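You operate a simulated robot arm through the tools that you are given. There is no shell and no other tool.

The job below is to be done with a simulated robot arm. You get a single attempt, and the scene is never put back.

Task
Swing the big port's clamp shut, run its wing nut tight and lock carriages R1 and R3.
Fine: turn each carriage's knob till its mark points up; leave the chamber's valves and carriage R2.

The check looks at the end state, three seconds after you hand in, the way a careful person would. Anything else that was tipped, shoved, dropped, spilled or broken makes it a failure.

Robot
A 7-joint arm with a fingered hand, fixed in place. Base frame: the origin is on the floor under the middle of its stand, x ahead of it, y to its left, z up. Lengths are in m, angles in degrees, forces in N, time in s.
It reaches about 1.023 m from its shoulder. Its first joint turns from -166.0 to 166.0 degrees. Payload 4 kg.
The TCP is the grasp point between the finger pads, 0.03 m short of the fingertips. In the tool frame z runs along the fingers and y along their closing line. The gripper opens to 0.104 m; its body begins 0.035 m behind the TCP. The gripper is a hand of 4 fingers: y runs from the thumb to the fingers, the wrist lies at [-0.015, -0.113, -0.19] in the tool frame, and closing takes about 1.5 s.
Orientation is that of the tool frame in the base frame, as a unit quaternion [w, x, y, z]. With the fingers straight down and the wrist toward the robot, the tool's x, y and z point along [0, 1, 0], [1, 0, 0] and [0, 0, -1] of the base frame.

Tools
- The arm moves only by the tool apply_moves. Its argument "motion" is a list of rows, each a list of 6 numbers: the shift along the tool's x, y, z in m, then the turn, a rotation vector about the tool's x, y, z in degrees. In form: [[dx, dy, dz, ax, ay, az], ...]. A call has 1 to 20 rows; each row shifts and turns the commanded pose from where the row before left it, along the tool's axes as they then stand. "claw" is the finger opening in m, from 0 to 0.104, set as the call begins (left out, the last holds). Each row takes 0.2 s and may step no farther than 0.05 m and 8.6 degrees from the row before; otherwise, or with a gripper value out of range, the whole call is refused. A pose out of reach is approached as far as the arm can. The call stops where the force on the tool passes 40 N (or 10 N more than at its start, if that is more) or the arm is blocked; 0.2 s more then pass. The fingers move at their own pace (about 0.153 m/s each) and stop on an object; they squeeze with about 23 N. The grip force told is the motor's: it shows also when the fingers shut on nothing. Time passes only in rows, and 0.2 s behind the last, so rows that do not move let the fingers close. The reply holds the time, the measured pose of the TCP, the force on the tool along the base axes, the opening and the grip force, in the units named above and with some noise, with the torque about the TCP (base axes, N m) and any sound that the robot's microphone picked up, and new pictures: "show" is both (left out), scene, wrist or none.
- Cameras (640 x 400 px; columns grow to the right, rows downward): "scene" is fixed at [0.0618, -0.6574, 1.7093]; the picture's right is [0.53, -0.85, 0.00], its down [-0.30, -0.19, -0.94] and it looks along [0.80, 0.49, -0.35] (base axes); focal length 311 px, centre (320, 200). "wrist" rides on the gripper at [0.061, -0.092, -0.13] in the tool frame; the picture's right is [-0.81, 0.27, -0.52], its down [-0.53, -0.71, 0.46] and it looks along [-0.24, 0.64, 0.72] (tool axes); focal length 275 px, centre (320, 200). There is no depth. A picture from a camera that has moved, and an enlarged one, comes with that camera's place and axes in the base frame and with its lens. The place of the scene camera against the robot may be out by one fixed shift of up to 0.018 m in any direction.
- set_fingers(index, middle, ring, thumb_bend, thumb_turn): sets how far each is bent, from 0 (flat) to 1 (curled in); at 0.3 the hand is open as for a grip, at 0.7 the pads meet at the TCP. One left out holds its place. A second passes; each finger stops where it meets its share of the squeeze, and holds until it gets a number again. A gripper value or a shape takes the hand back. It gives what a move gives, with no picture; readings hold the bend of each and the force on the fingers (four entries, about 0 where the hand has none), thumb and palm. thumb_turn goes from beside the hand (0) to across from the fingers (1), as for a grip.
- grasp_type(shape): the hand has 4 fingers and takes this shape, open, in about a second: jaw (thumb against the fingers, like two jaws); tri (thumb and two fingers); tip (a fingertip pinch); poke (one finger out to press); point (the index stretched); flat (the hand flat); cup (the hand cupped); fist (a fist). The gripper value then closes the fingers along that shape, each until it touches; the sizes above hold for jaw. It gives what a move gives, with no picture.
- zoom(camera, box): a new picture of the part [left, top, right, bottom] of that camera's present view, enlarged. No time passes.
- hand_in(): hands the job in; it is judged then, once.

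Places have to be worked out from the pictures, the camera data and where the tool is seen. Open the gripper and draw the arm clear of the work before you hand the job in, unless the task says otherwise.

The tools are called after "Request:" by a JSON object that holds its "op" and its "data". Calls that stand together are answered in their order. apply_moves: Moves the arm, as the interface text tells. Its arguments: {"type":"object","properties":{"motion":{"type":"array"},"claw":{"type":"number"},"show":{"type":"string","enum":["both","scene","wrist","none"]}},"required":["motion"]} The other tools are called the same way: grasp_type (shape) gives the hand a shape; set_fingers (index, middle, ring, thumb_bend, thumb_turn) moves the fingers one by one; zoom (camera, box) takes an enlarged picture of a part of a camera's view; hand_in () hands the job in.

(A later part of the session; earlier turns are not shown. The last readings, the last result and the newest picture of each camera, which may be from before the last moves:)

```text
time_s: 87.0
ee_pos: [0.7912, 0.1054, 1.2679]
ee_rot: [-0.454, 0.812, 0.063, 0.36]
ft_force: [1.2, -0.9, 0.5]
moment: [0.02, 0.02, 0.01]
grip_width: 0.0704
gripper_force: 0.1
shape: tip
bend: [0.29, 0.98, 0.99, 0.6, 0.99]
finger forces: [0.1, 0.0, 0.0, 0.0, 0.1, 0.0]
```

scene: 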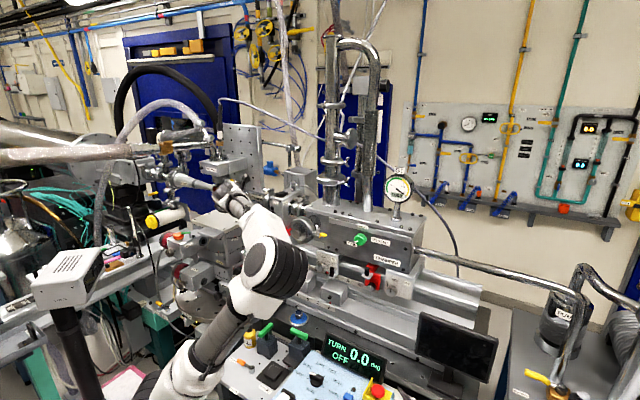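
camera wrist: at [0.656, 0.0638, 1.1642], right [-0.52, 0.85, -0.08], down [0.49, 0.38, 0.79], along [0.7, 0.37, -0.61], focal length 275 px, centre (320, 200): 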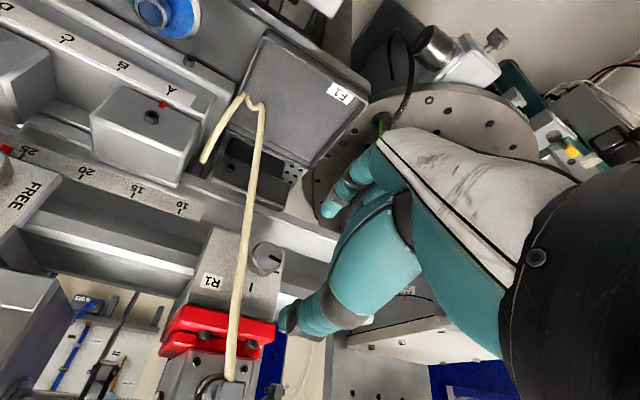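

The elbow swung to the right into free space while unwinding, so the redundancy has shifted. I'll try winding forward again from this elbow posture and test the roll range up here at a safe height.

Request:
{"op": "apply_moves", "data": {"motion": [[0, 0, 0, 0, 6, 6], [0, 0, 0, 0, 6, 6], [0, 0, 0, 0, 6, 6], [0, 0, 0, 0, 6, 6], [0, 0, 0, 0, 6, 6], [0, 0, 0, 0, 6, 6], [0, 0, 0, 0, 6, 6], [0, 0, 0, 0, 6, 6], [0, 0, 0, 0, 6, 6], [0, 0, 0, 0, 6, 6], [0, 0, 0, 0, 0, -6], [0, 0, 0, 0, 0, -6], [0, 0, 0, 0, 0, -8], [0, 0, 0, 0, 0, -8], [0, 0, 0, 0, 0, -8], [0, 0, 0, 0, 0, -8]], "show": "scene"}}

```text
time_s: 90.4
ee_pos: [0.7927, 0.1048, 1.2686]
ee_rot: [-0.333, 0.633, -0.347, 0.607]
ft_force: [0.5, 0.7, -0.2]
moment: [0.0, 0.0, 0.02]
grip_width: 0.0702
gripper_force: 0.0
shape: tip
bend: [0.29, 0.98, 0.99, 0.6, 0.99]
finger forces: [0.0, 0.0, 0.0, 0.0, 0.0, 0.1]
```

scene: 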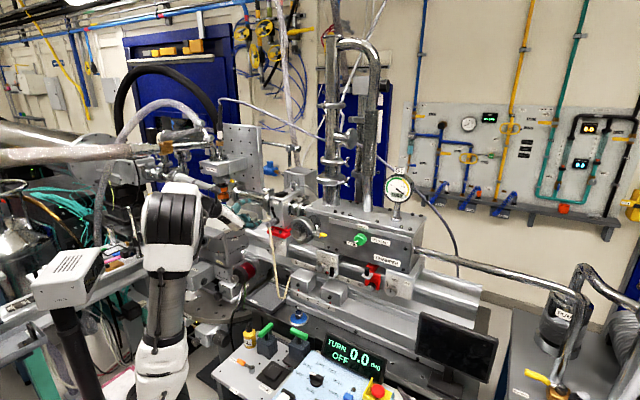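

This posture reaches roll ≈147° without complaint. I'll descend to the R1 standoff from here in two stages, watching for reach warnings.

Request:
{"op": "apply_moves", "data": {"motion": [[-0.0255, 0.0254, 0.001, 0, 0, 0], [-0.0255, 0.0254, 0.001, 0, 0, 0], [-0.0255, 0.0254, 0.001, 0, 0, 0], [-0.0255, 0.0254, 0.001, 0, 0, 0]], "show": "both"}}

```text
time_s: 91.4
ee_pos: [0.7895, 0.1374, 1.1267]
ee_rot: [-0.334, 0.633, -0.347, 0.606]
ft_force: [0.9, 0.6, -0.5]
moment: [0.01, -0.01, 0.02]
grip_width: 0.0703
gripper_force: 0.1
shape: tip
bend: [0.29, 0.98, 0.99, 0.6, 0.99]
finger forces: [0.0, 0.0, 0.0, 0.0, 0.0, 0.1]
camera wrist: at [0.6621, 0.1334, 1.2424], right [-0.55, 0.54, -0.64], down [0.47, 0.83, 0.3], along [0.7, -0.14, -0.7], focal length 275 px, centre (320, 200)
```

scene: 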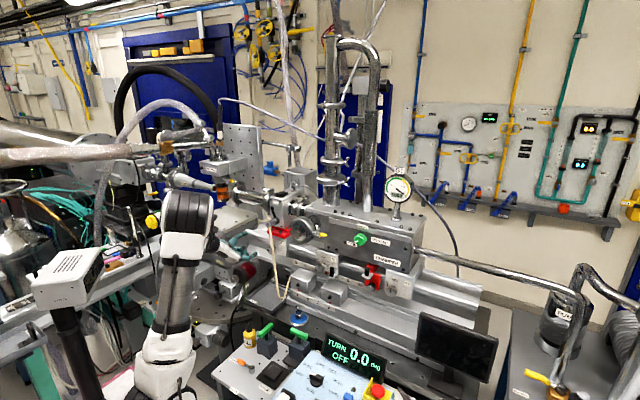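
wrist: 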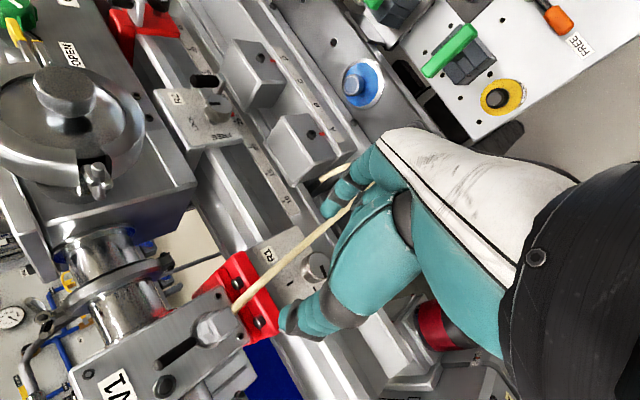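

No problems so far. I'll continue down to the R1 standoff.

Request:
{"op": "apply_moves", "data": {"motion": [[-0.0251, 0.0254, 0.0035, 0, 0, 0], [-0.0251, 0.0254, 0.0035, 0, 0, 0], [-0.0251, 0.0254, 0.0035, 0, 0, 0]], "show": "both"}}

Request:
{"op": "zoom", "data": {"camera": "wrist", "box": [200, 160, 380, 370]}}

Request:
{"op": "zoom", "data": {"camera": "scene", "box": [240, 220, 300, 270]}}

```text
time_s: 92.2
ee_pos: [0.7955, 0.1607, 1.0232]
ee_rot: [-0.334, 0.634, -0.346, 0.606]
ft_force: [-0.9, -0.6, 0.9]
moment: [0.02, 0.0, 0.03]
grip_width: 0.0701
gripper_force: 0.1
shape: tip
bend: [0.29, 0.98, 0.99, 0.6, 0.99]
finger forces: [0.1, 0.1, 0.0, 0.1, 0.0, 0.1]
camera wrist: at [0.6685, 0.1569, 1.1367], right [-0.55, 0.54, -0.64], down [0.47, 0.83, 0.3], along [0.7, -0.14, -0.7], focal length 275 px, centre (320, 200)
```

scene: 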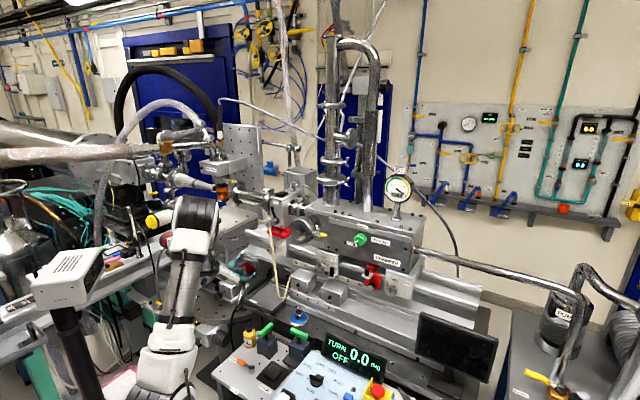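
wrist: 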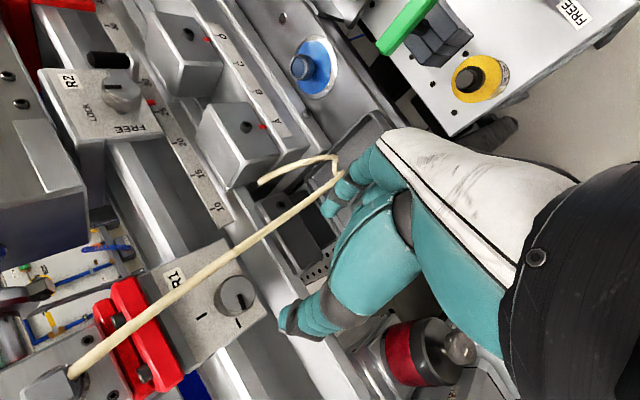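

```text
1.90 times, centred on (290, 265) of wrist
camera zoom: at [0.6685, 0.1569, 1.1367], right [-0.55, 0.54, -0.64], down [0.47, 0.83, 0.3], along [0.7, -0.14, -0.7], focal length 524 px, centre (377, 76)
```

zoom: 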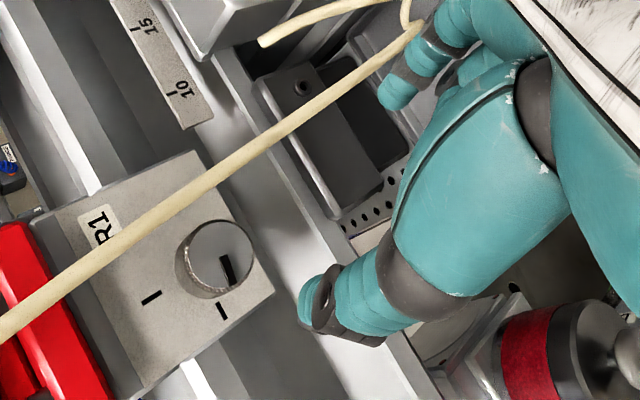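

```text
8.00 times, centred on (270, 245) of scene
camera zoom: at [0.0618, -0.6574, 1.7093], right [0.53, -0.85, 0.0], down [-0.3, -0.19, -0.94], along [0.8, 0.49, -0.35], focal length 2491 px, centre (720, -160)
```

zoom: 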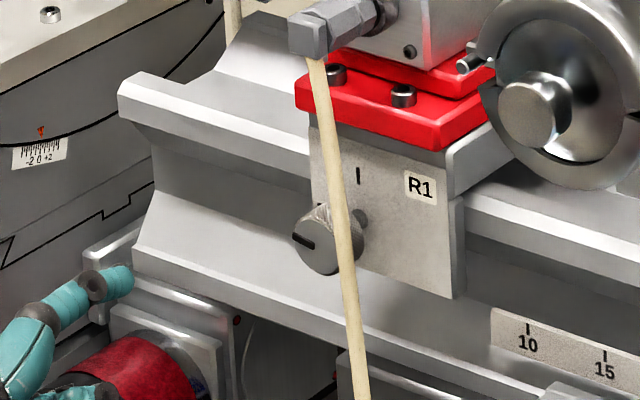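

The R1 knob axis refines to about y=0.152, z=1.028 with its face at x≈0.936. To stay clear of the cord I'll partly close index and thumb symmetrically (about 0.05 gap) before approaching.

Request:
{"op": "set_fingers", "data": {"index": 0.5, "middle": 1.0, "ring": 1.0, "thumb_bend": 0.5, "thumb_turn": 1.0}}

Request:
{"op": "apply_moves", "data": {"motion": [[0.0024, 0.0006, 0.03, 0, 0, 0], [0, 0, 0.03, 0, 0, 0], [0, 0, 0.02, 0, 0, 0]], "show": "both"}}

Request:
{"op": "zoom", "data": {"camera": "wrist", "box": [200, 160, 380, 370]}}

Request:
{"op": "zoom", "data": {"camera": "scene", "box": [240, 225, 300, 275]}}

```text
time_s: 93.2
ee_pos: [0.7952, 0.1604, 1.0217]
ee_rot: [-0.334, 0.633, -0.347, 0.607]
ft_force: [-0.8, -0.7, 0.2]
moment: [0.0, -0.01, 0.03]
grip_width: 0.0521
gripper_force: 0.0
shape: fingers
bend: [0.5, 1.0, 1.0, 0.5, 1.0]
finger forces: [0.1, 0.1, 0.0, 0.1, 0.0, 0.0]
```

```text
time_s: 94.0
ee_pos: [0.8755, 0.1592, 1.0201]
ee_rot: [-0.334, 0.633, -0.347, 0.606]
ft_force: [-0.9, 0.3, -0.1]
moment: [-0.01, 0.01, 0.04]
grip_width: 0.0522
gripper_force: 0.1
shape: fingers
bend: [0.5, 1.0, 1.0, 0.5, 1.0]
finger forces: [0.1, 0.0, 0.0, 0.0, 0.0, 0.1]
camera wrist: at [0.7494, 0.1549, 1.1341], right [-0.55, 0.54, -0.64], down [0.47, 0.83, 0.3], along [0.7, -0.14, -0.7], focal length 275 px, centre (320, 200)
```

scene: 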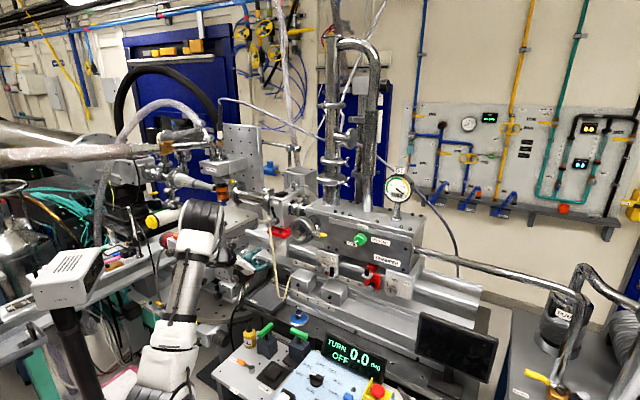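
wrist: 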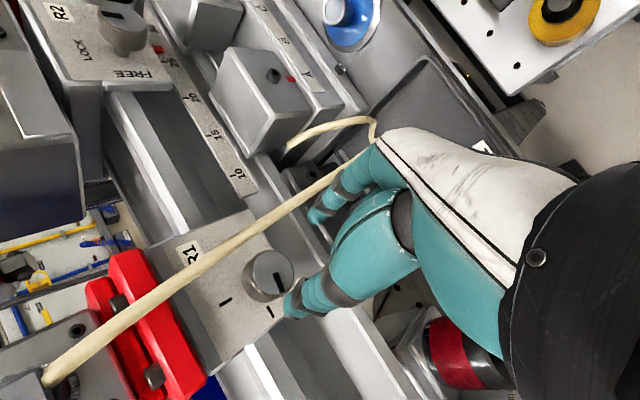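

```text
1.90 times, centred on (290, 265) of wrist
camera zoom: at [0.7494, 0.1549, 1.1341], right [-0.55, 0.54, -0.64], down [0.47, 0.83, 0.3], along [0.7, -0.14, -0.7], focal length 524 px, centre (377, 76)
```

zoom: 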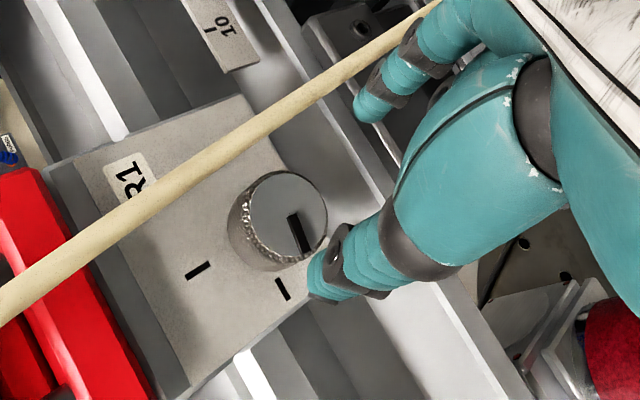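

```text
8.00 times, centred on (270, 250) of scene
camera zoom: at [0.0618, -0.6574, 1.7093], right [0.53, -0.85, 0.0], down [-0.3, -0.19, -0.94], along [0.8, 0.49, -0.35], focal length 2491 px, centre (720, -200)
```

zoom: 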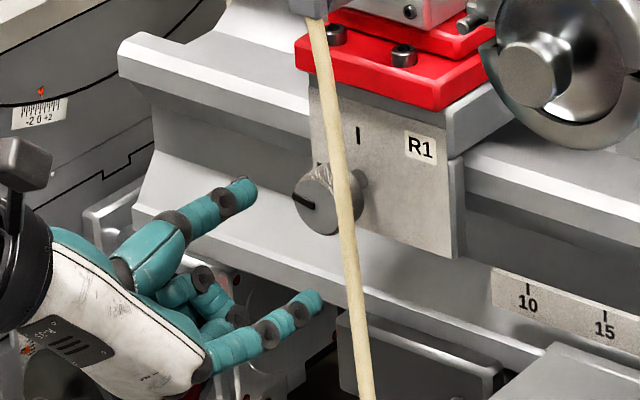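

The knob axis sits at tool offset of about (0.011, -0.005); I'll correct that, roll +8° for more cord clearance, and move in to x≈0.92.

Request:
{"op": "apply_moves", "data": {"motion": [[0.0025, -0.005, 0, 0, 0, 0], [0, -0.0012, 0, 0, 0, 8], [0, 0, 0.02, 0, 0, 0], [0, 0, 0.015, 0, 0, 0], [0, 0, 0.009, 0, 0, 0]], "show": "both"}}

Request:
{"op": "zoom", "data": {"camera": "wrist", "box": [200, 160, 380, 370]}}

Request:
{"op": "zoom", "data": {"camera": "scene", "box": [250, 230, 300, 265]}}

```text
time_s: 95.2
ee_pos: [0.9207, 0.1594, 1.0242]
ee_rot: [-0.376, 0.608, -0.39, 0.581]
ft_force: [-0.2, 0.5, 0.2]
moment: [0.0, -0.04, -0.03]
grip_width: 0.052
gripper_force: 0.2
shape: fingers
bend: [0.5, 1.0, 1.0, 0.5, 1.0]
finger forces: [0.0, 0.0, 0.0, 0.0, 0.0, 0.1]
camera wrist: at [0.7938, 0.1401, 1.1376], right [-0.54, 0.62, -0.56], down [0.47, 0.78, 0.41], along [0.7, -0.04, -0.72], focal length 275 px, centre (320, 200)
```

scene: 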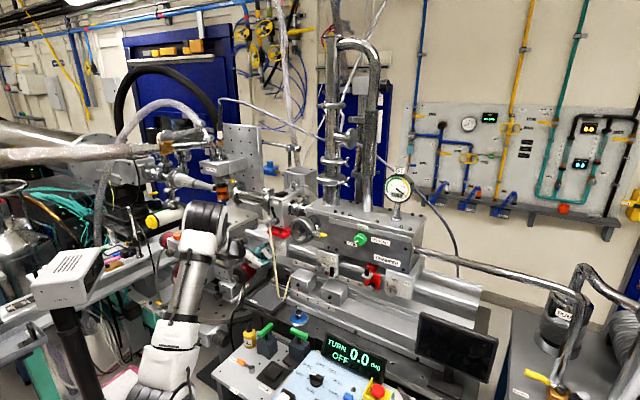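
wrist: 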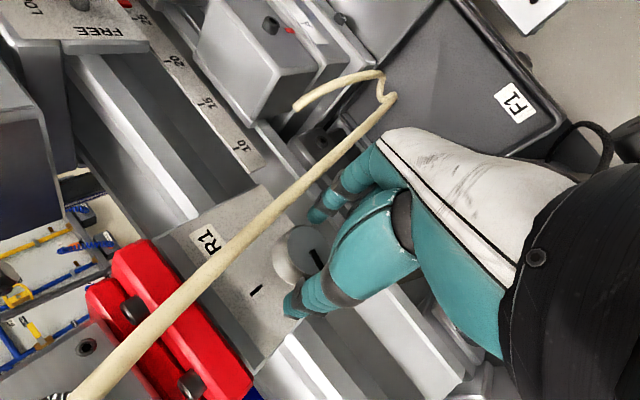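

```text
1.90 times, centred on (290, 265) of wrist
camera zoom: at [0.7938, 0.1401, 1.1376], right [-0.54, 0.62, -0.56], down [0.47, 0.78, 0.41], along [0.7, -0.04, -0.72], focal length 524 px, centre (377, 76)
```

zoom: 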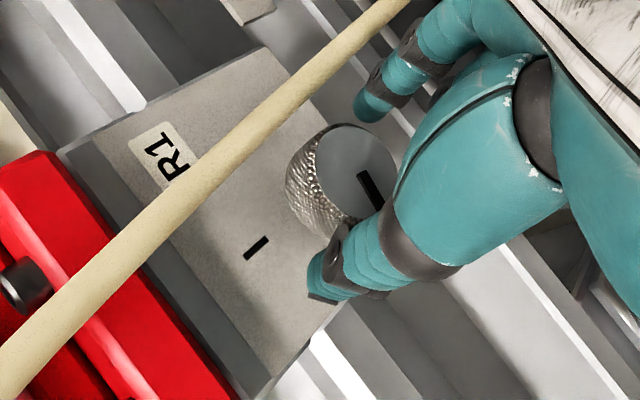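

```text
11.43 times, centred on (275, 248) of scene
camera zoom: at [0.0618, -0.6574, 1.7093], right [0.53, -0.85, 0.0], down [-0.3, -0.19, -0.94], along [0.8, 0.49, -0.35], focal length 3559 px, centre (834, -343)
```

zoom: 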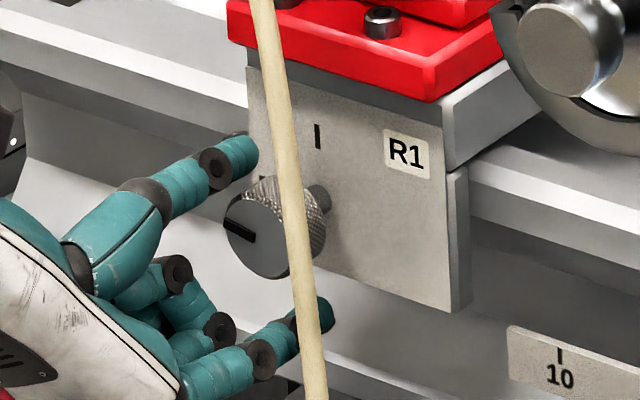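

Thumb and index straddle the R1 knob without touching the cord (all forces about zero). I'll close the pinch.

Request:
{"op": "set_fingers", "data": {"index": 0.8, "thumb_bend": 0.8}}

Request:
{"op": "zoom", "data": {"camera": "wrist", "box": [200, 160, 380, 370]}}

Request:
{"op": "zoom", "data": {"camera": "scene", "box": [250, 230, 300, 265]}}

```text
time_s: 96.2
ee_pos: [0.9208, 0.1605, 1.0243]
ee_rot: [-0.376, 0.607, -0.389, 0.582]
ft_force: [8.6, 7.2, 11.0]
moment: [-0.1, -0.14, 0.08]
grip_width: 0.027
gripper_force: 13.3
shape: fingers
bend: [0.61, 1.0, 1.0, 0.62, 1.0]
finger forces: [6.1, 0.0, 0.1, 0.0, 20.1, 0.0]
```

```text
1.90 times, centred on (290, 265) of wrist
camera zoom: at [0.7937, 0.1405, 1.1383], right [-0.54, 0.62, -0.56], down [0.47, 0.78, 0.41], along [0.7, -0.04, -0.72], focal length 524 px, centre (377, 76)
```

zoom: 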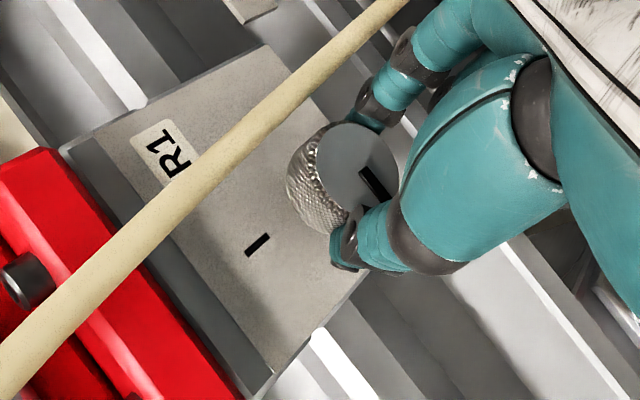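

```text
11.43 times, centred on (275, 248) of scene
camera zoom: at [0.0618, -0.6574, 1.7093], right [0.53, -0.85, 0.0], down [-0.3, -0.19, -0.94], along [0.8, 0.49, -0.35], focal length 3559 px, centre (834, -343)
```

zoom: 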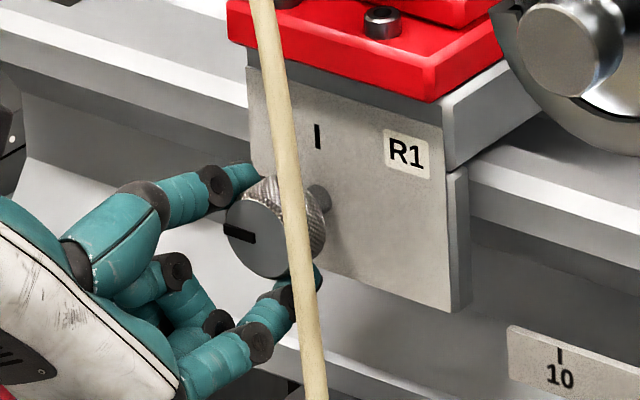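

Gripped, but unbalanced (thumb 20 N, index 6 N). I'll shift 2.5 mm along -tool y to balance, then roll +36° about the knob axis.

Request:
{"op": "apply_moves", "data": {"motion": [[0, -0.0025, 0, 0, 0, 0], [0, -0.0007, 0, 0, 0, 5], [0, -0.0007, 0, 0, 0, 5], [0, -0.0007, 0, 0, 0, 5], [0, -0.0007, 0, 0, 0, 5], [0, -0.0007, 0, 0, 0, 5], [0, -0.0007, 0, 0, 0, 5], [0, -0.0007, 0, 0, 0, 6]], "show": "both"}}

Request:
{"op": "zoom", "data": {"camera": "wrist", "box": [200, 160, 380, 370]}}

Request:
{"op": "zoom", "data": {"camera": "scene", "box": [250, 230, 300, 265]}}

```text
time_s: 98.0
ee_pos: [0.9201, 0.1607, 1.0326]
ee_rot: [0.537, -0.457, 0.558, -0.437]
ft_force: [11.8, 2.4, 5.9]
moment: [-0.08, -0.03, 0.05]
grip_width: 0.027
gripper_force: 11.9
shape: fingers
bend: [0.59, 1.0, 1.0, 0.63, 1.0]
finger forces: [8.4, 0.0, 0.1, 0.0, 16.1, 0.1]
camera wrist: at [0.7925, 0.0812, 1.1134], right [-0.52, 0.85, -0.08], down [0.49, 0.38, 0.79], along [0.7, 0.37, -0.61], focal length 275 px, centre (320, 200)
```

scene: 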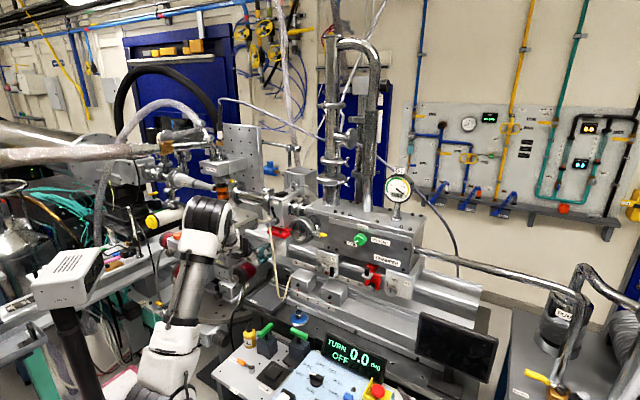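
wrist: 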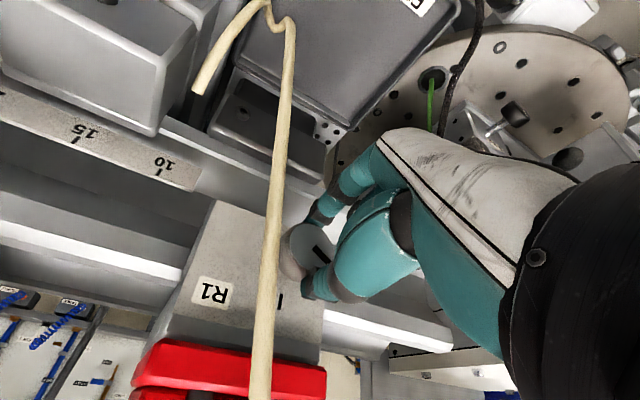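

```text
1.90 times, centred on (290, 265) of wrist
camera zoom: at [0.7925, 0.0812, 1.1134], right [-0.52, 0.85, -0.08], down [0.49, 0.38, 0.79], along [0.7, 0.37, -0.61], focal length 524 px, centre (377, 76)
```

zoom: 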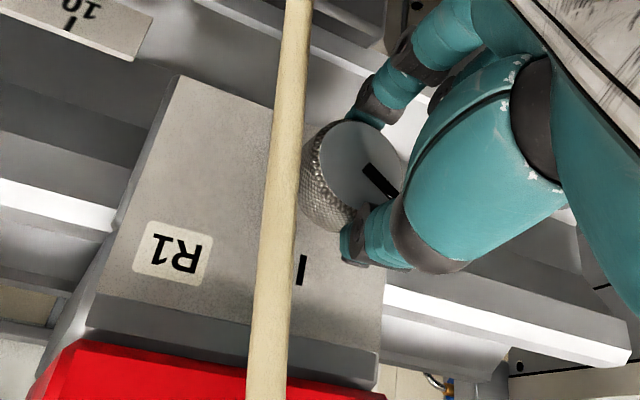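

```text
11.43 times, centred on (275, 248) of scene
camera zoom: at [0.0618, -0.6574, 1.7093], right [0.53, -0.85, 0.0], down [-0.3, -0.19, -0.94], along [0.8, 0.49, -0.35], focal length 3559 px, centre (834, -343)
```

zoom: 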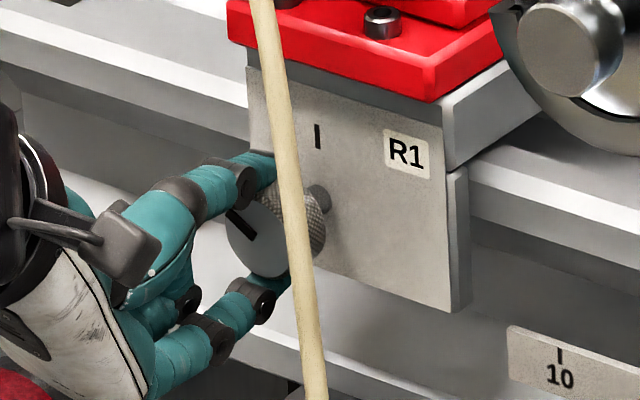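

The mark moved from about 10° to about 42° above left and the cord is untouched. I'll open to the same 0.05 gap and roll back 36° about the knob axis for the next stroke.

Request:
{"op": "set_fingers", "data": {"index": 0.5, "thumb_bend": 0.5}}

Request:
{"op": "apply_moves", "data": {"motion": [[0, 0.0007, 0, 0, 0, -5], [0, 0.0007, 0, 0, 0, -5], [0, 0.0007, 0, 0, 0, -5], [0, 0.0007, 0, 0, 0, -5], [0, 0.0007, 0, 0, 0, -5], [0, 0.0007, 0, 0, 0, -5], [0, 0.0007, 0, 0, 0, -6]], "show": "wrist"}}

Request:
{"op": "zoom", "data": {"camera": "wrist", "box": [200, 160, 380, 370]}}

Request:
{"op": "zoom", "data": {"camera": "scene", "box": [250, 230, 300, 265]}}

```text
time_s: 99.0
ee_pos: [0.9197, 0.1608, 1.032]
ee_rot: [0.537, -0.457, 0.558, -0.437]
ft_force: [-0.7, 0.4, 0.8]
moment: [-0.01, -0.01, 0.0]
grip_width: 0.0514
gripper_force: 0.1
shape: fingers
bend: [0.5, 1.0, 1.0, 0.5, 1.0]
finger forces: [0.0, 0.0, 0.0, 0.0, 0.0, 0.0]
```

```text
time_s: 100.6
ee_pos: [0.9193, 0.1603, 1.0267]
ee_rot: [-0.375, 0.606, -0.39, 0.582]
ft_force: [-0.7, -0.4, -0.1]
moment: [0.0, -0.01, -0.02]
grip_width: 0.0513
gripper_force: 0.1
shape: fingers
bend: [0.5, 1.0, 1.0, 0.5, 1.0]
finger forces: [0.0, 0.1, 0.0, 0.1, 0.0, 0.0]
camera wrist: at [0.7934, 0.1415, 1.1399], right [-0.54, 0.62, -0.56], down [0.47, 0.78, 0.41], along [0.7, -0.04, -0.72], focal length 275 px, centre (320, 200)
```

wrist: 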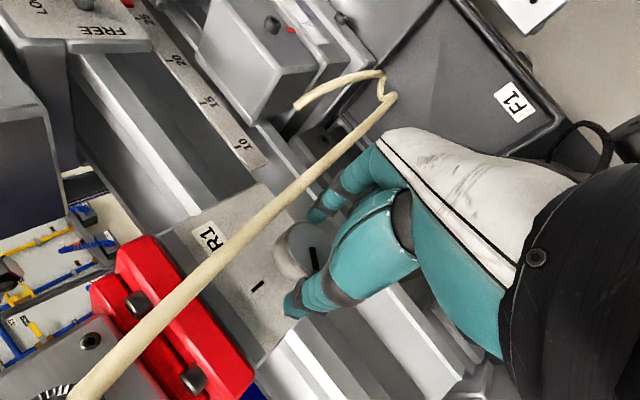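

```text
1.90 times, centred on (290, 265) of wrist
camera zoom: at [0.7934, 0.1415, 1.1399], right [-0.54, 0.62, -0.56], down [0.47, 0.78, 0.41], along [0.7, -0.04, -0.72], focal length 524 px, centre (377, 76)
```

zoom: 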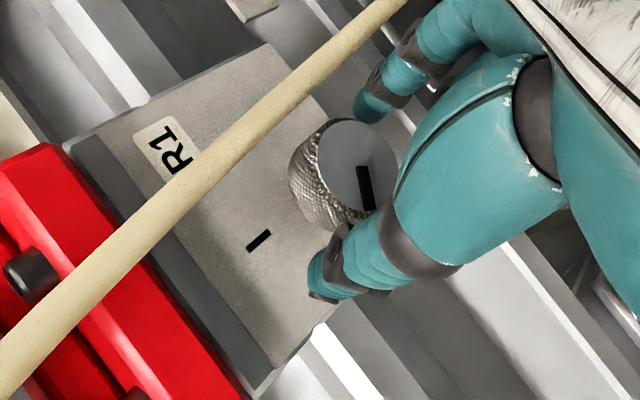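

```text
11.43 times, centred on (275, 248) of scene
camera zoom: at [0.0618, -0.6574, 1.7093], right [0.53, -0.85, 0.0], down [-0.3, -0.19, -0.94], along [0.8, 0.49, -0.35], focal length 3559 px, centre (834, -343)
```

zoom: 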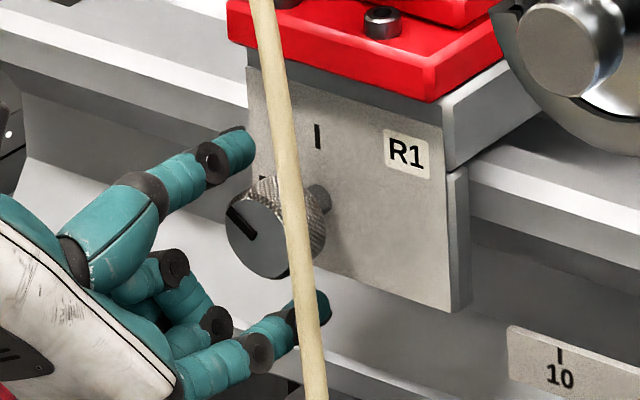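

The mark stayed at about 42° and nothing was disturbed. I'll close again and make the second stroke.

Request:
{"op": "set_fingers", "data": {"index": 0.8, "thumb_bend": 0.8}}

Request:
{"op": "apply_moves", "data": {"motion": [[0, -0.0007, 0, 0, 0, 5], [0, -0.0007, 0, 0, 0, 5], [0, -0.0007, 0, 0, 0, 5], [0, -0.0007, 0, 0, 0, 5], [0, -0.0007, 0, 0, 0, 5], [0, -0.0007, 0, 0, 0, 5], [0, -0.0007, 0, 0, 0, 6]], "show": "none"}}

Request:
{"op": "zoom", "data": {"camera": "wrist", "box": [200, 160, 380, 370]}}

Request:
{"op": "zoom", "data": {"camera": "scene", "box": [250, 230, 300, 265]}}

```text
time_s: 101.6
ee_pos: [0.9204, 0.1603, 1.0277]
ee_rot: [-0.376, 0.606, -0.39, 0.582]
ft_force: [7.4, 7.7, 11.6]
moment: [-0.11, -0.14, 0.09]
grip_width: 0.0272
gripper_force: 12.4
shape: fingers
bend: [0.59, 1.0, 1.0, 0.63, 1.0]
finger forces: [6.8, 0.0, 0.0, 0.1, 18.2, 0.1]
```

```text
time_s: 103.2
ee_pos: [0.9208, 0.1606, 1.0316]
ee_rot: [0.538, -0.456, 0.559, -0.436]
ft_force: [6.7, 0.7, 9.9]
moment: [-0.1, -0.18, 0.03]
grip_width: 0.0271
gripper_force: 12.3
shape: fingers
bend: [0.59, 1.0, 1.0, 0.64, 1.0]
finger forces: [7.5, 0.0, 0.1, 0.0, 17.1, 0.1]
```

```text
1.90 times, centred on (290, 265) of wrist
camera zoom: at [0.7923, 0.0817, 1.1135], right [-0.52, 0.85, -0.08], down [0.49, 0.38, 0.79], along [0.7, 0.37, -0.61], focal length 524 px, centre (377, 76)
```

zoom: 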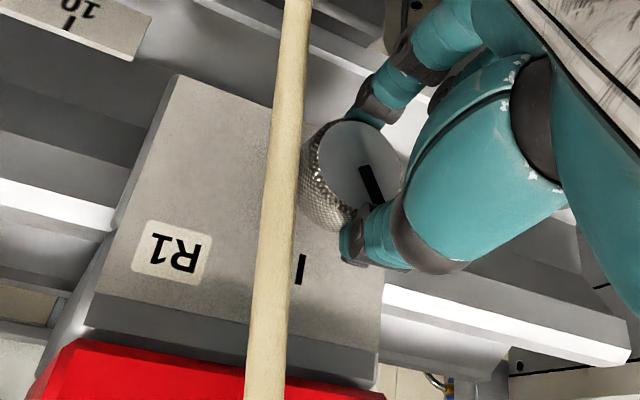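

```text
11.43 times, centred on (275, 248) of scene
camera zoom: at [0.0618, -0.6574, 1.7093], right [0.53, -0.85, 0.0], down [-0.3, -0.19, -0.94], along [0.8, 0.49, -0.35], focal length 3559 px, centre (834, -343)
```

zoom: 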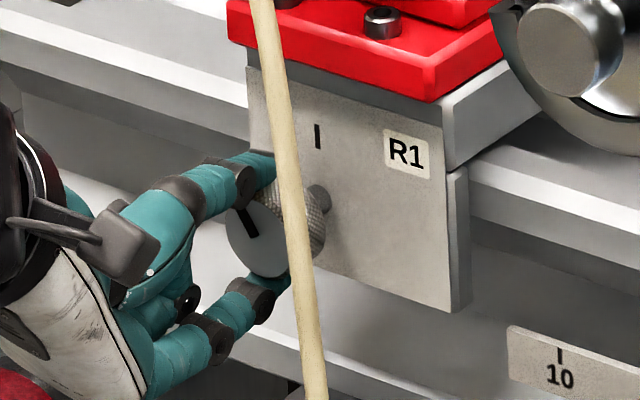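

The second stroke brought the mark to roughly 52–57° above left; about 35° remains. I'll repeat the release and roll-back, shifting about 2.5 mm along -tool y to balance the pinch better.

Request:
{"op": "set_fingers", "data": {"index": 0.5, "thumb_bend": 0.5}}

Request:
{"op": "apply_moves", "data": {"motion": [[0, 0.0007, 0, 0, 0, -5], [0, 0.0007, 0, 0, 0, -5], [0, 0.0007, 0, 0, 0, -5], [0, 0.0007, 0, 0, 0, -5], [0, 0.0007, 0, 0, 0, -5], [0, 0.0007, 0, 0, 0, -5], [0, -0.0025, 0, 0, 0, -5]], "show": "wrist"}}

Request:
{"op": "zoom", "data": {"camera": "wrist", "box": [240, 180, 360, 300]}}

Request:
{"op": "zoom", "data": {"camera": "scene", "box": [250, 230, 300, 265]}}

```text
time_s: 104.2
ee_pos: [0.9209, 0.1615, 1.0318]
ee_rot: [0.537, -0.457, 0.558, -0.437]
ft_force: [0.6, -0.1, -0.3]
moment: [0.01, 0.04, 0.01]
grip_width: 0.0514
gripper_force: 0.0
shape: fingers
bend: [0.5, 1.0, 1.0, 0.5, 1.0]
finger forces: [0.1, 0.0, 0.0, 0.1, 0.0, 0.0]
```

```text
time_s: 105.8
ee_pos: [0.9208, 0.1605, 1.0288]
ee_rot: [-0.38, 0.603, -0.396, 0.579]
ft_force: [0.1, 0.0, 0.0]
moment: [0.02, -0.04, 0.0]
grip_width: 0.0515
gripper_force: 0.1
shape: fingers
bend: [0.5, 1.0, 1.0, 0.5, 1.0]
finger forces: [0.0, 0.1, 0.1, 0.0, 0.0, 0.1]
camera wrist: at [0.7939, 0.1412, 1.1423], right [-0.54, 0.63, -0.55], down [0.47, 0.77, 0.42], along [0.7, -0.03, -0.72], focal length 275 px, centre (320, 200)
```

wrist: 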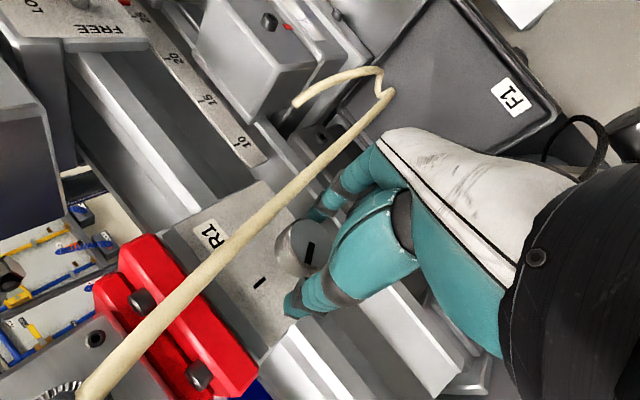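

```text
3.33 times, centred on (300, 240) of wrist
camera zoom: at [0.7939, 0.1412, 1.1423], right [-0.54, 0.63, -0.55], down [0.47, 0.77, 0.42], along [0.7, -0.03, -0.72], focal length 918 px, centre (387, 67)
```

zoom: 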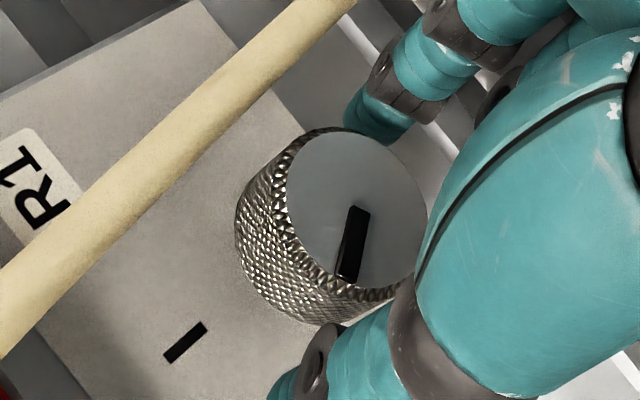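

```text
11.43 times, centred on (275, 248) of scene
camera zoom: at [0.0618, -0.6574, 1.7093], right [0.53, -0.85, 0.0], down [-0.3, -0.19, -0.94], along [0.8, 0.49, -0.35], focal length 3559 px, centre (834, -343)
```

zoom: 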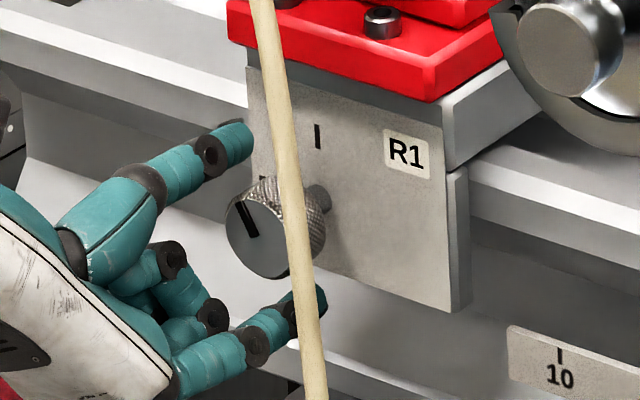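

About 32° remains (34° by scene, 30° by wrist). I'll close and make the third stroke of 38°.

Request:
{"op": "set_fingers", "data": {"index": 0.85, "thumb_bend": 0.8}}

Request:
{"op": "apply_moves", "data": {"motion": [[0, -0.0007, 0, 0, 0, 5], [0, -0.0007, 0, 0, 0, 5], [0, -0.0007, 0, 0, 0, 5], [0, -0.0007, 0, 0, 0, 5], [0, -0.0007, 0, 0, 0, 5], [0, -0.0007, 0, 0, 0, 5], [0, -0.0007, 0, 0, 0, 5]], "show": "none"}}

Request:
{"op": "zoom", "data": {"camera": "wrist", "box": [240, 180, 360, 300]}}

Request:
{"op": "zoom", "data": {"camera": "scene", "box": [250, 230, 300, 265]}}

```text
time_s: 106.8
ee_pos: [0.9208, 0.1626, 1.0306]
ee_rot: [-0.382, 0.604, -0.395, 0.578]
ft_force: [7.6, 5.1, 9.1]
moment: [-0.07, -0.13, 0.1]
grip_width: 0.0281
gripper_force: 12.6
shape: fingers
bend: [0.56, 1.0, 1.0, 0.65, 1.0]
finger forces: [7.5, 0.0, 0.0, 0.1, 17.3, 0.0]
```

```text
time_s: 108.4
ee_pos: [0.9221, 0.1623, 1.0356]
ee_rot: [0.537, -0.456, 0.559, -0.438]
ft_force: [7.2, -2.0, 12.0]
moment: [-0.09, -0.22, -0.07]
grip_width: 0.0282
gripper_force: 12.8
shape: fingers
bend: [0.56, 1.0, 1.0, 0.65, 1.0]
finger forces: [7.2, 0.0, 0.0, 0.0, 18.0, 0.1]
```

```text
3.33 times, centred on (300, 240) of wrist
camera zoom: at [0.7927, 0.0827, 1.1165], right [-0.52, 0.85, -0.08], down [0.49, 0.38, 0.79], along [0.7, 0.37, -0.61], focal length 918 px, centre (387, 67)
```

zoom: 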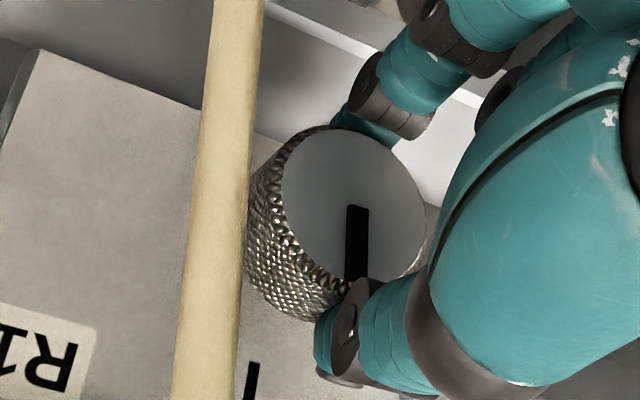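

```text
11.43 times, centred on (275, 248) of scene
camera zoom: at [0.0618, -0.6574, 1.7093], right [0.53, -0.85, 0.0], down [-0.3, -0.19, -0.94], along [0.8, 0.49, -0.35], focal length 3559 px, centre (834, -343)
```

zoom: 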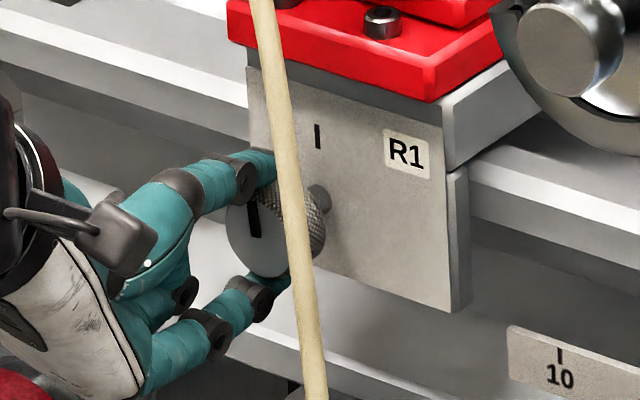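

About 6° remains by both perspective-corrected views. I'm still gripping, so I'll roll another 8°.

Request:
{"op": "apply_moves", "data": {"motion": [[0, -0.0006, 0, 0, 0, 4], [0, -0.0006, 0, 0, 0, 4]], "show": "none"}}

Request:
{"op": "zoom", "data": {"camera": "wrist", "box": [240, 180, 360, 300]}}

Request:
{"op": "zoom", "data": {"camera": "scene", "box": [255, 235, 290, 260]}}

```text
time_s: 109.0
ee_pos: [0.9204, 0.1638, 1.0364]
ee_rot: [0.567, -0.416, 0.59, -0.397]
ft_force: [9.0, 1.7, 7.4]
moment: [-0.08, -0.02, 0.05]
grip_width: 0.0255
gripper_force: 10.6
shape: fingers
bend: [0.58, 1.0, 1.0, 0.65, 1.0]
finger forces: [6.2, 0.1, 0.0, 0.1, 14.9, 0.1]
```

```text
3.33 times, centred on (300, 240) of wrist
camera zoom: at [0.7923, 0.0736, 1.1054], right [-0.52, 0.85, 0.04], down [0.49, 0.26, 0.83], along [0.7, 0.45, -0.56], focal length 918 px, centre (387, 67)
```

zoom: 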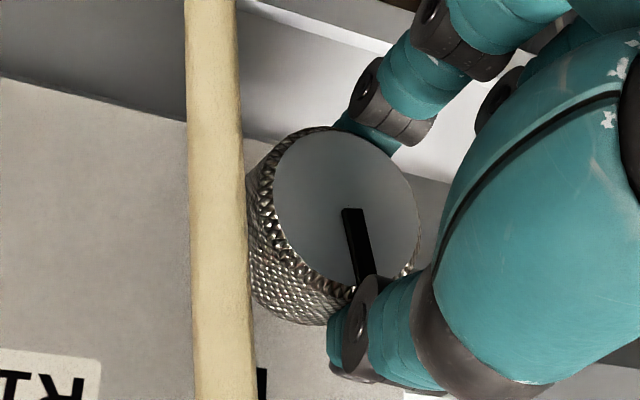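

```text
16.00 times, centred on (272, 248) of scene
camera zoom: at [0.0618, -0.6574, 1.7093], right [0.53, -0.85, 0.0], down [-0.3, -0.19, -0.94], along [0.8, 0.49, -0.35], focal length 4983 px, centre (1080, -560)
```

zoom: 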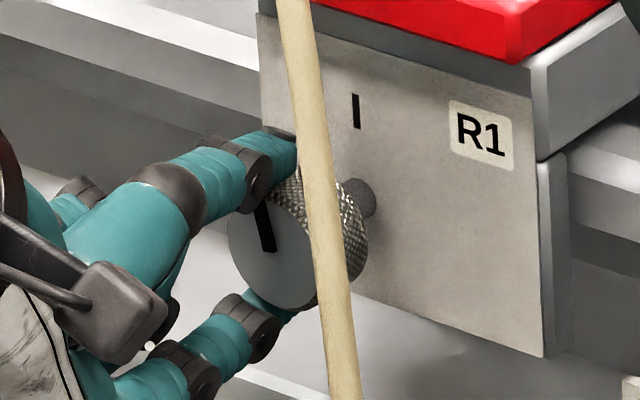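

The pinch slipped back a little here (the mark is now about 13–18° left), because this finger mode gives the index only about 7 N. I'll open, roll back, and this time close with the stronger tip-shape grip as on R3.

Request:
{"op": "set_fingers", "data": {"index": 0.5, "thumb_bend": 0.5}}

Request:
{"op": "apply_moves", "data": {"motion": [[0, 0.0007, 0, 0, 0, -5], [0, 0.0007, 0, 0, 0, -5], [0, 0.0007, 0, 0, 0, -5], [0, 0.0007, 0, 0, 0, -5], [0, 0.0007, 0, 0, 0, -5], [0, 0.0007, 0, 0, 0, -5], [0, 0.0007, 0, 0, 0, -5]], "show": "wrist"}}

Request:
{"op": "zoom", "data": {"camera": "wrist", "box": [240, 180, 360, 300]}}

Request:
{"op": "zoom", "data": {"camera": "scene", "box": [255, 235, 290, 260]}}

```text
time_s: 110.0
ee_pos: [0.9196, 0.161, 1.0353]
ee_rot: [0.565, -0.417, 0.589, -0.399]
ft_force: [0.1, 0.2, 0.5]
moment: [0.02, -0.01, 0.03]
grip_width: 0.0514
gripper_force: 0.0
shape: fingers
bend: [0.5, 1.0, 1.0, 0.5, 1.0]
finger forces: [0.0, 0.0, 0.0, 0.0, 0.0, 0.1]
```

```text
time_s: 111.6
ee_pos: [0.921, 0.1629, 1.0306]
ee_rot: [-0.419, 0.575, -0.436, 0.551]
ft_force: [-0.3, 0.8, 0.0]
moment: [-0.01, -0.01, -0.01]
grip_width: 0.0512
gripper_force: 0.1
shape: fingers
bend: [0.5, 1.0, 1.0, 0.5, 1.0]
finger forces: [0.0, 0.0, 0.1, 0.1, 0.0, 0.0]
camera wrist: at [0.7935, 0.1272, 1.1397], right [-0.54, 0.71, -0.46], down [0.48, 0.7, 0.53], along [0.7, 0.06, -0.72], focal length 275 px, centre (320, 200)
```

wrist: 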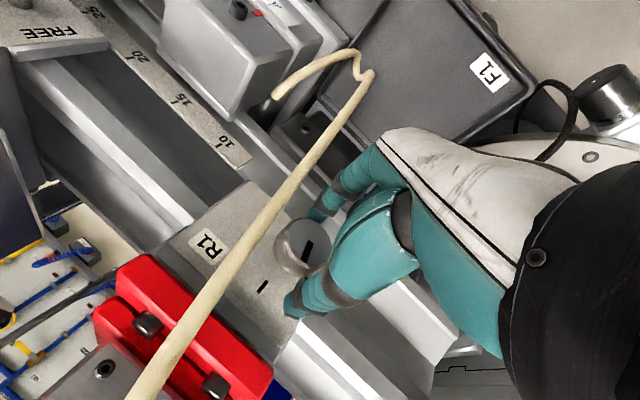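

```text
3.33 times, centred on (300, 240) of wrist
camera zoom: at [0.7935, 0.1272, 1.1397], right [-0.54, 0.71, -0.46], down [0.48, 0.7, 0.53], along [0.7, 0.06, -0.72], focal length 918 px, centre (387, 67)
```

zoom: 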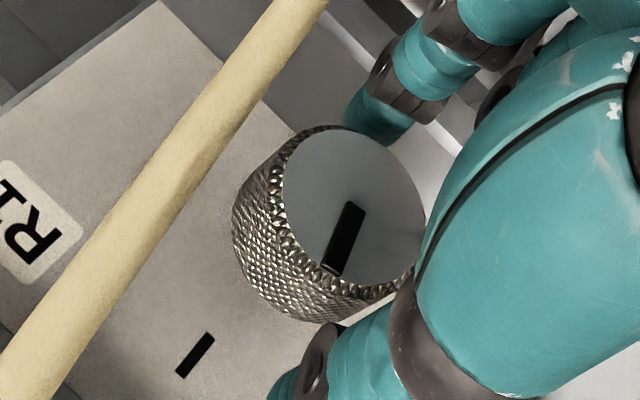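

```text
16.00 times, centred on (272, 248) of scene
camera zoom: at [0.0618, -0.6574, 1.7093], right [0.53, -0.85, 0.0], down [-0.3, -0.19, -0.94], along [0.8, 0.49, -0.35], focal length 4983 px, centre (1080, -560)
```

zoom: 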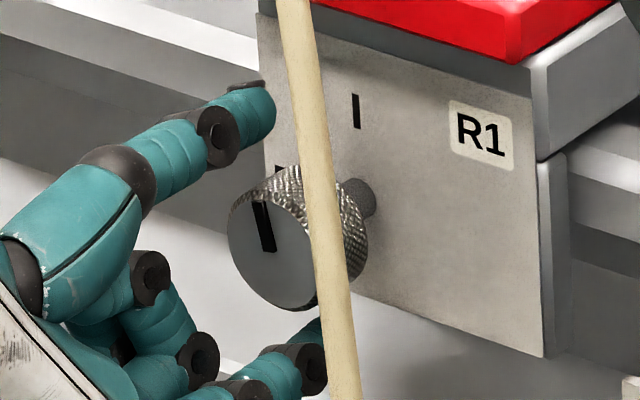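

About 12.5° remains. I'll close with the tip-shape grip and check the forces before turning.

Request:
{"op": "apply_moves", "data": {"motion": [[0, 0, 0, 0, 0, 0], [0, 0, 0, 0, 0, 0], [0, 0, 0, 0, 0, 0], [0, 0, 0, 0, 0, 0], [0, 0, 0, 0, 0, 0]], "claw": 0.0, "show": "none"}}

Request:
{"op": "zoom", "data": {"camera": "wrist", "box": [240, 180, 360, 300]}}

Request:
{"op": "zoom", "data": {"camera": "scene", "box": [255, 235, 290, 260]}}

```text
time_s: 112.8
ee_pos: [0.9211, 0.1637, 1.0306]
ee_rot: [-0.42, 0.575, -0.436, 0.55]
ft_force: [2.9, 4.2, -2.4]
moment: [0.01, 0.09, 0.09]
grip_width: 0.0249
gripper_force: 23.2
shape: tip
bend: [0.73, 1.0, 1.0, 0.74, 1.0]
finger forces: [18.5, 0.0, 0.0, 0.1, 17.0, 0.0]
```

```text
3.33 times, centred on (300, 240) of wrist
camera zoom: at [0.7936, 0.1277, 1.1394], right [-0.54, 0.71, -0.46], down [0.48, 0.7, 0.53], along [0.69, 0.07, -0.72], focal length 918 px, centre (387, 67)
```

zoom: 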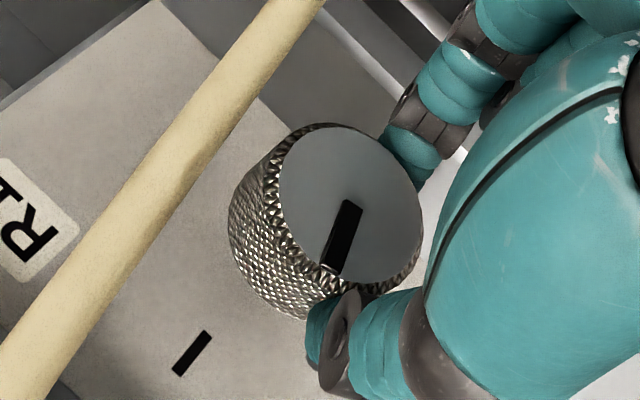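

```text
16.00 times, centred on (272, 248) of scene
camera zoom: at [0.0618, -0.6574, 1.7093], right [0.53, -0.85, 0.0], down [-0.3, -0.19, -0.94], along [0.8, 0.49, -0.35], focal length 4983 px, centre (1080, -560)
```

zoom: 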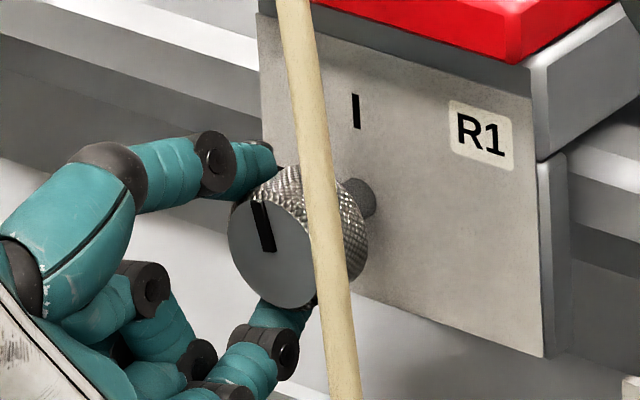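

The grip is balanced now (18.5/17 N, net force small). I'll roll 16° and check the mark.

Request:
{"op": "apply_moves", "data": {"motion": [[0, -0.0006, 0, 0, 0, 4], [0, -0.0006, 0, 0, 0, 4], [0, -0.0006, 0, 0, 0, 4], [0, -0.0006, 0, 0, 0, 4]], "show": "none"}}

Request:
{"op": "zoom", "data": {"camera": "wrist", "box": [240, 180, 360, 300]}}

Request:
{"op": "zoom", "data": {"camera": "scene", "box": [255, 235, 290, 260]}}

```text
time_s: 113.8
ee_pos: [0.9211, 0.1624, 1.0335]
ee_rot: [0.492, -0.508, 0.513, -0.486]
ft_force: [1.9, 3.0, -1.1]
moment: [0.04, 0.03, 0.04]
grip_width: 0.0248
gripper_force: 23.2
shape: tip
bend: [0.73, 1.0, 1.0, 0.75, 1.0]
finger forces: [17.6, 0.0, 0.0, 0.1, 16.5, 0.0]
```

```text
3.33 times, centred on (300, 240) of wrist
camera zoom: at [0.7933, 0.1, 1.1282], right [-0.53, 0.81, -0.24], down [0.48, 0.53, 0.7], along [0.7, 0.25, -0.67], focal length 918 px, centre (387, 67)
```

zoom: 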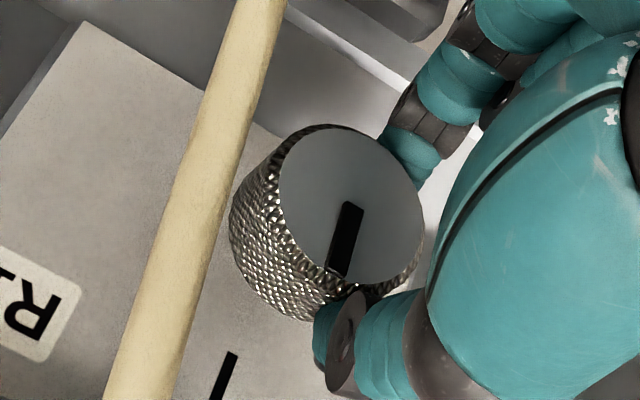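

```text
16.00 times, centred on (272, 248) of scene
camera zoom: at [0.0618, -0.6574, 1.7093], right [0.53, -0.85, 0.0], down [-0.3, -0.19, -0.94], along [0.8, 0.49, -0.35], focal length 4983 px, centre (1080, -560)
```

zoom: 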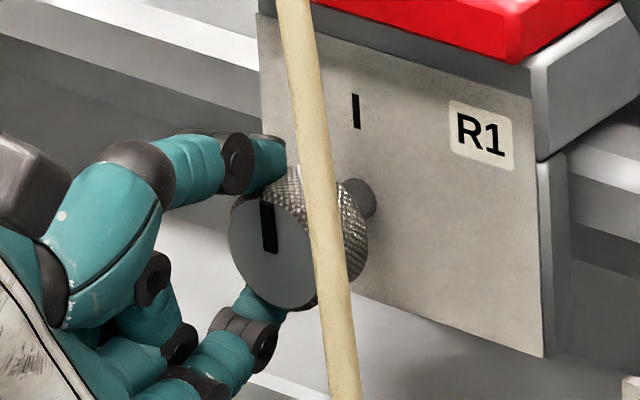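

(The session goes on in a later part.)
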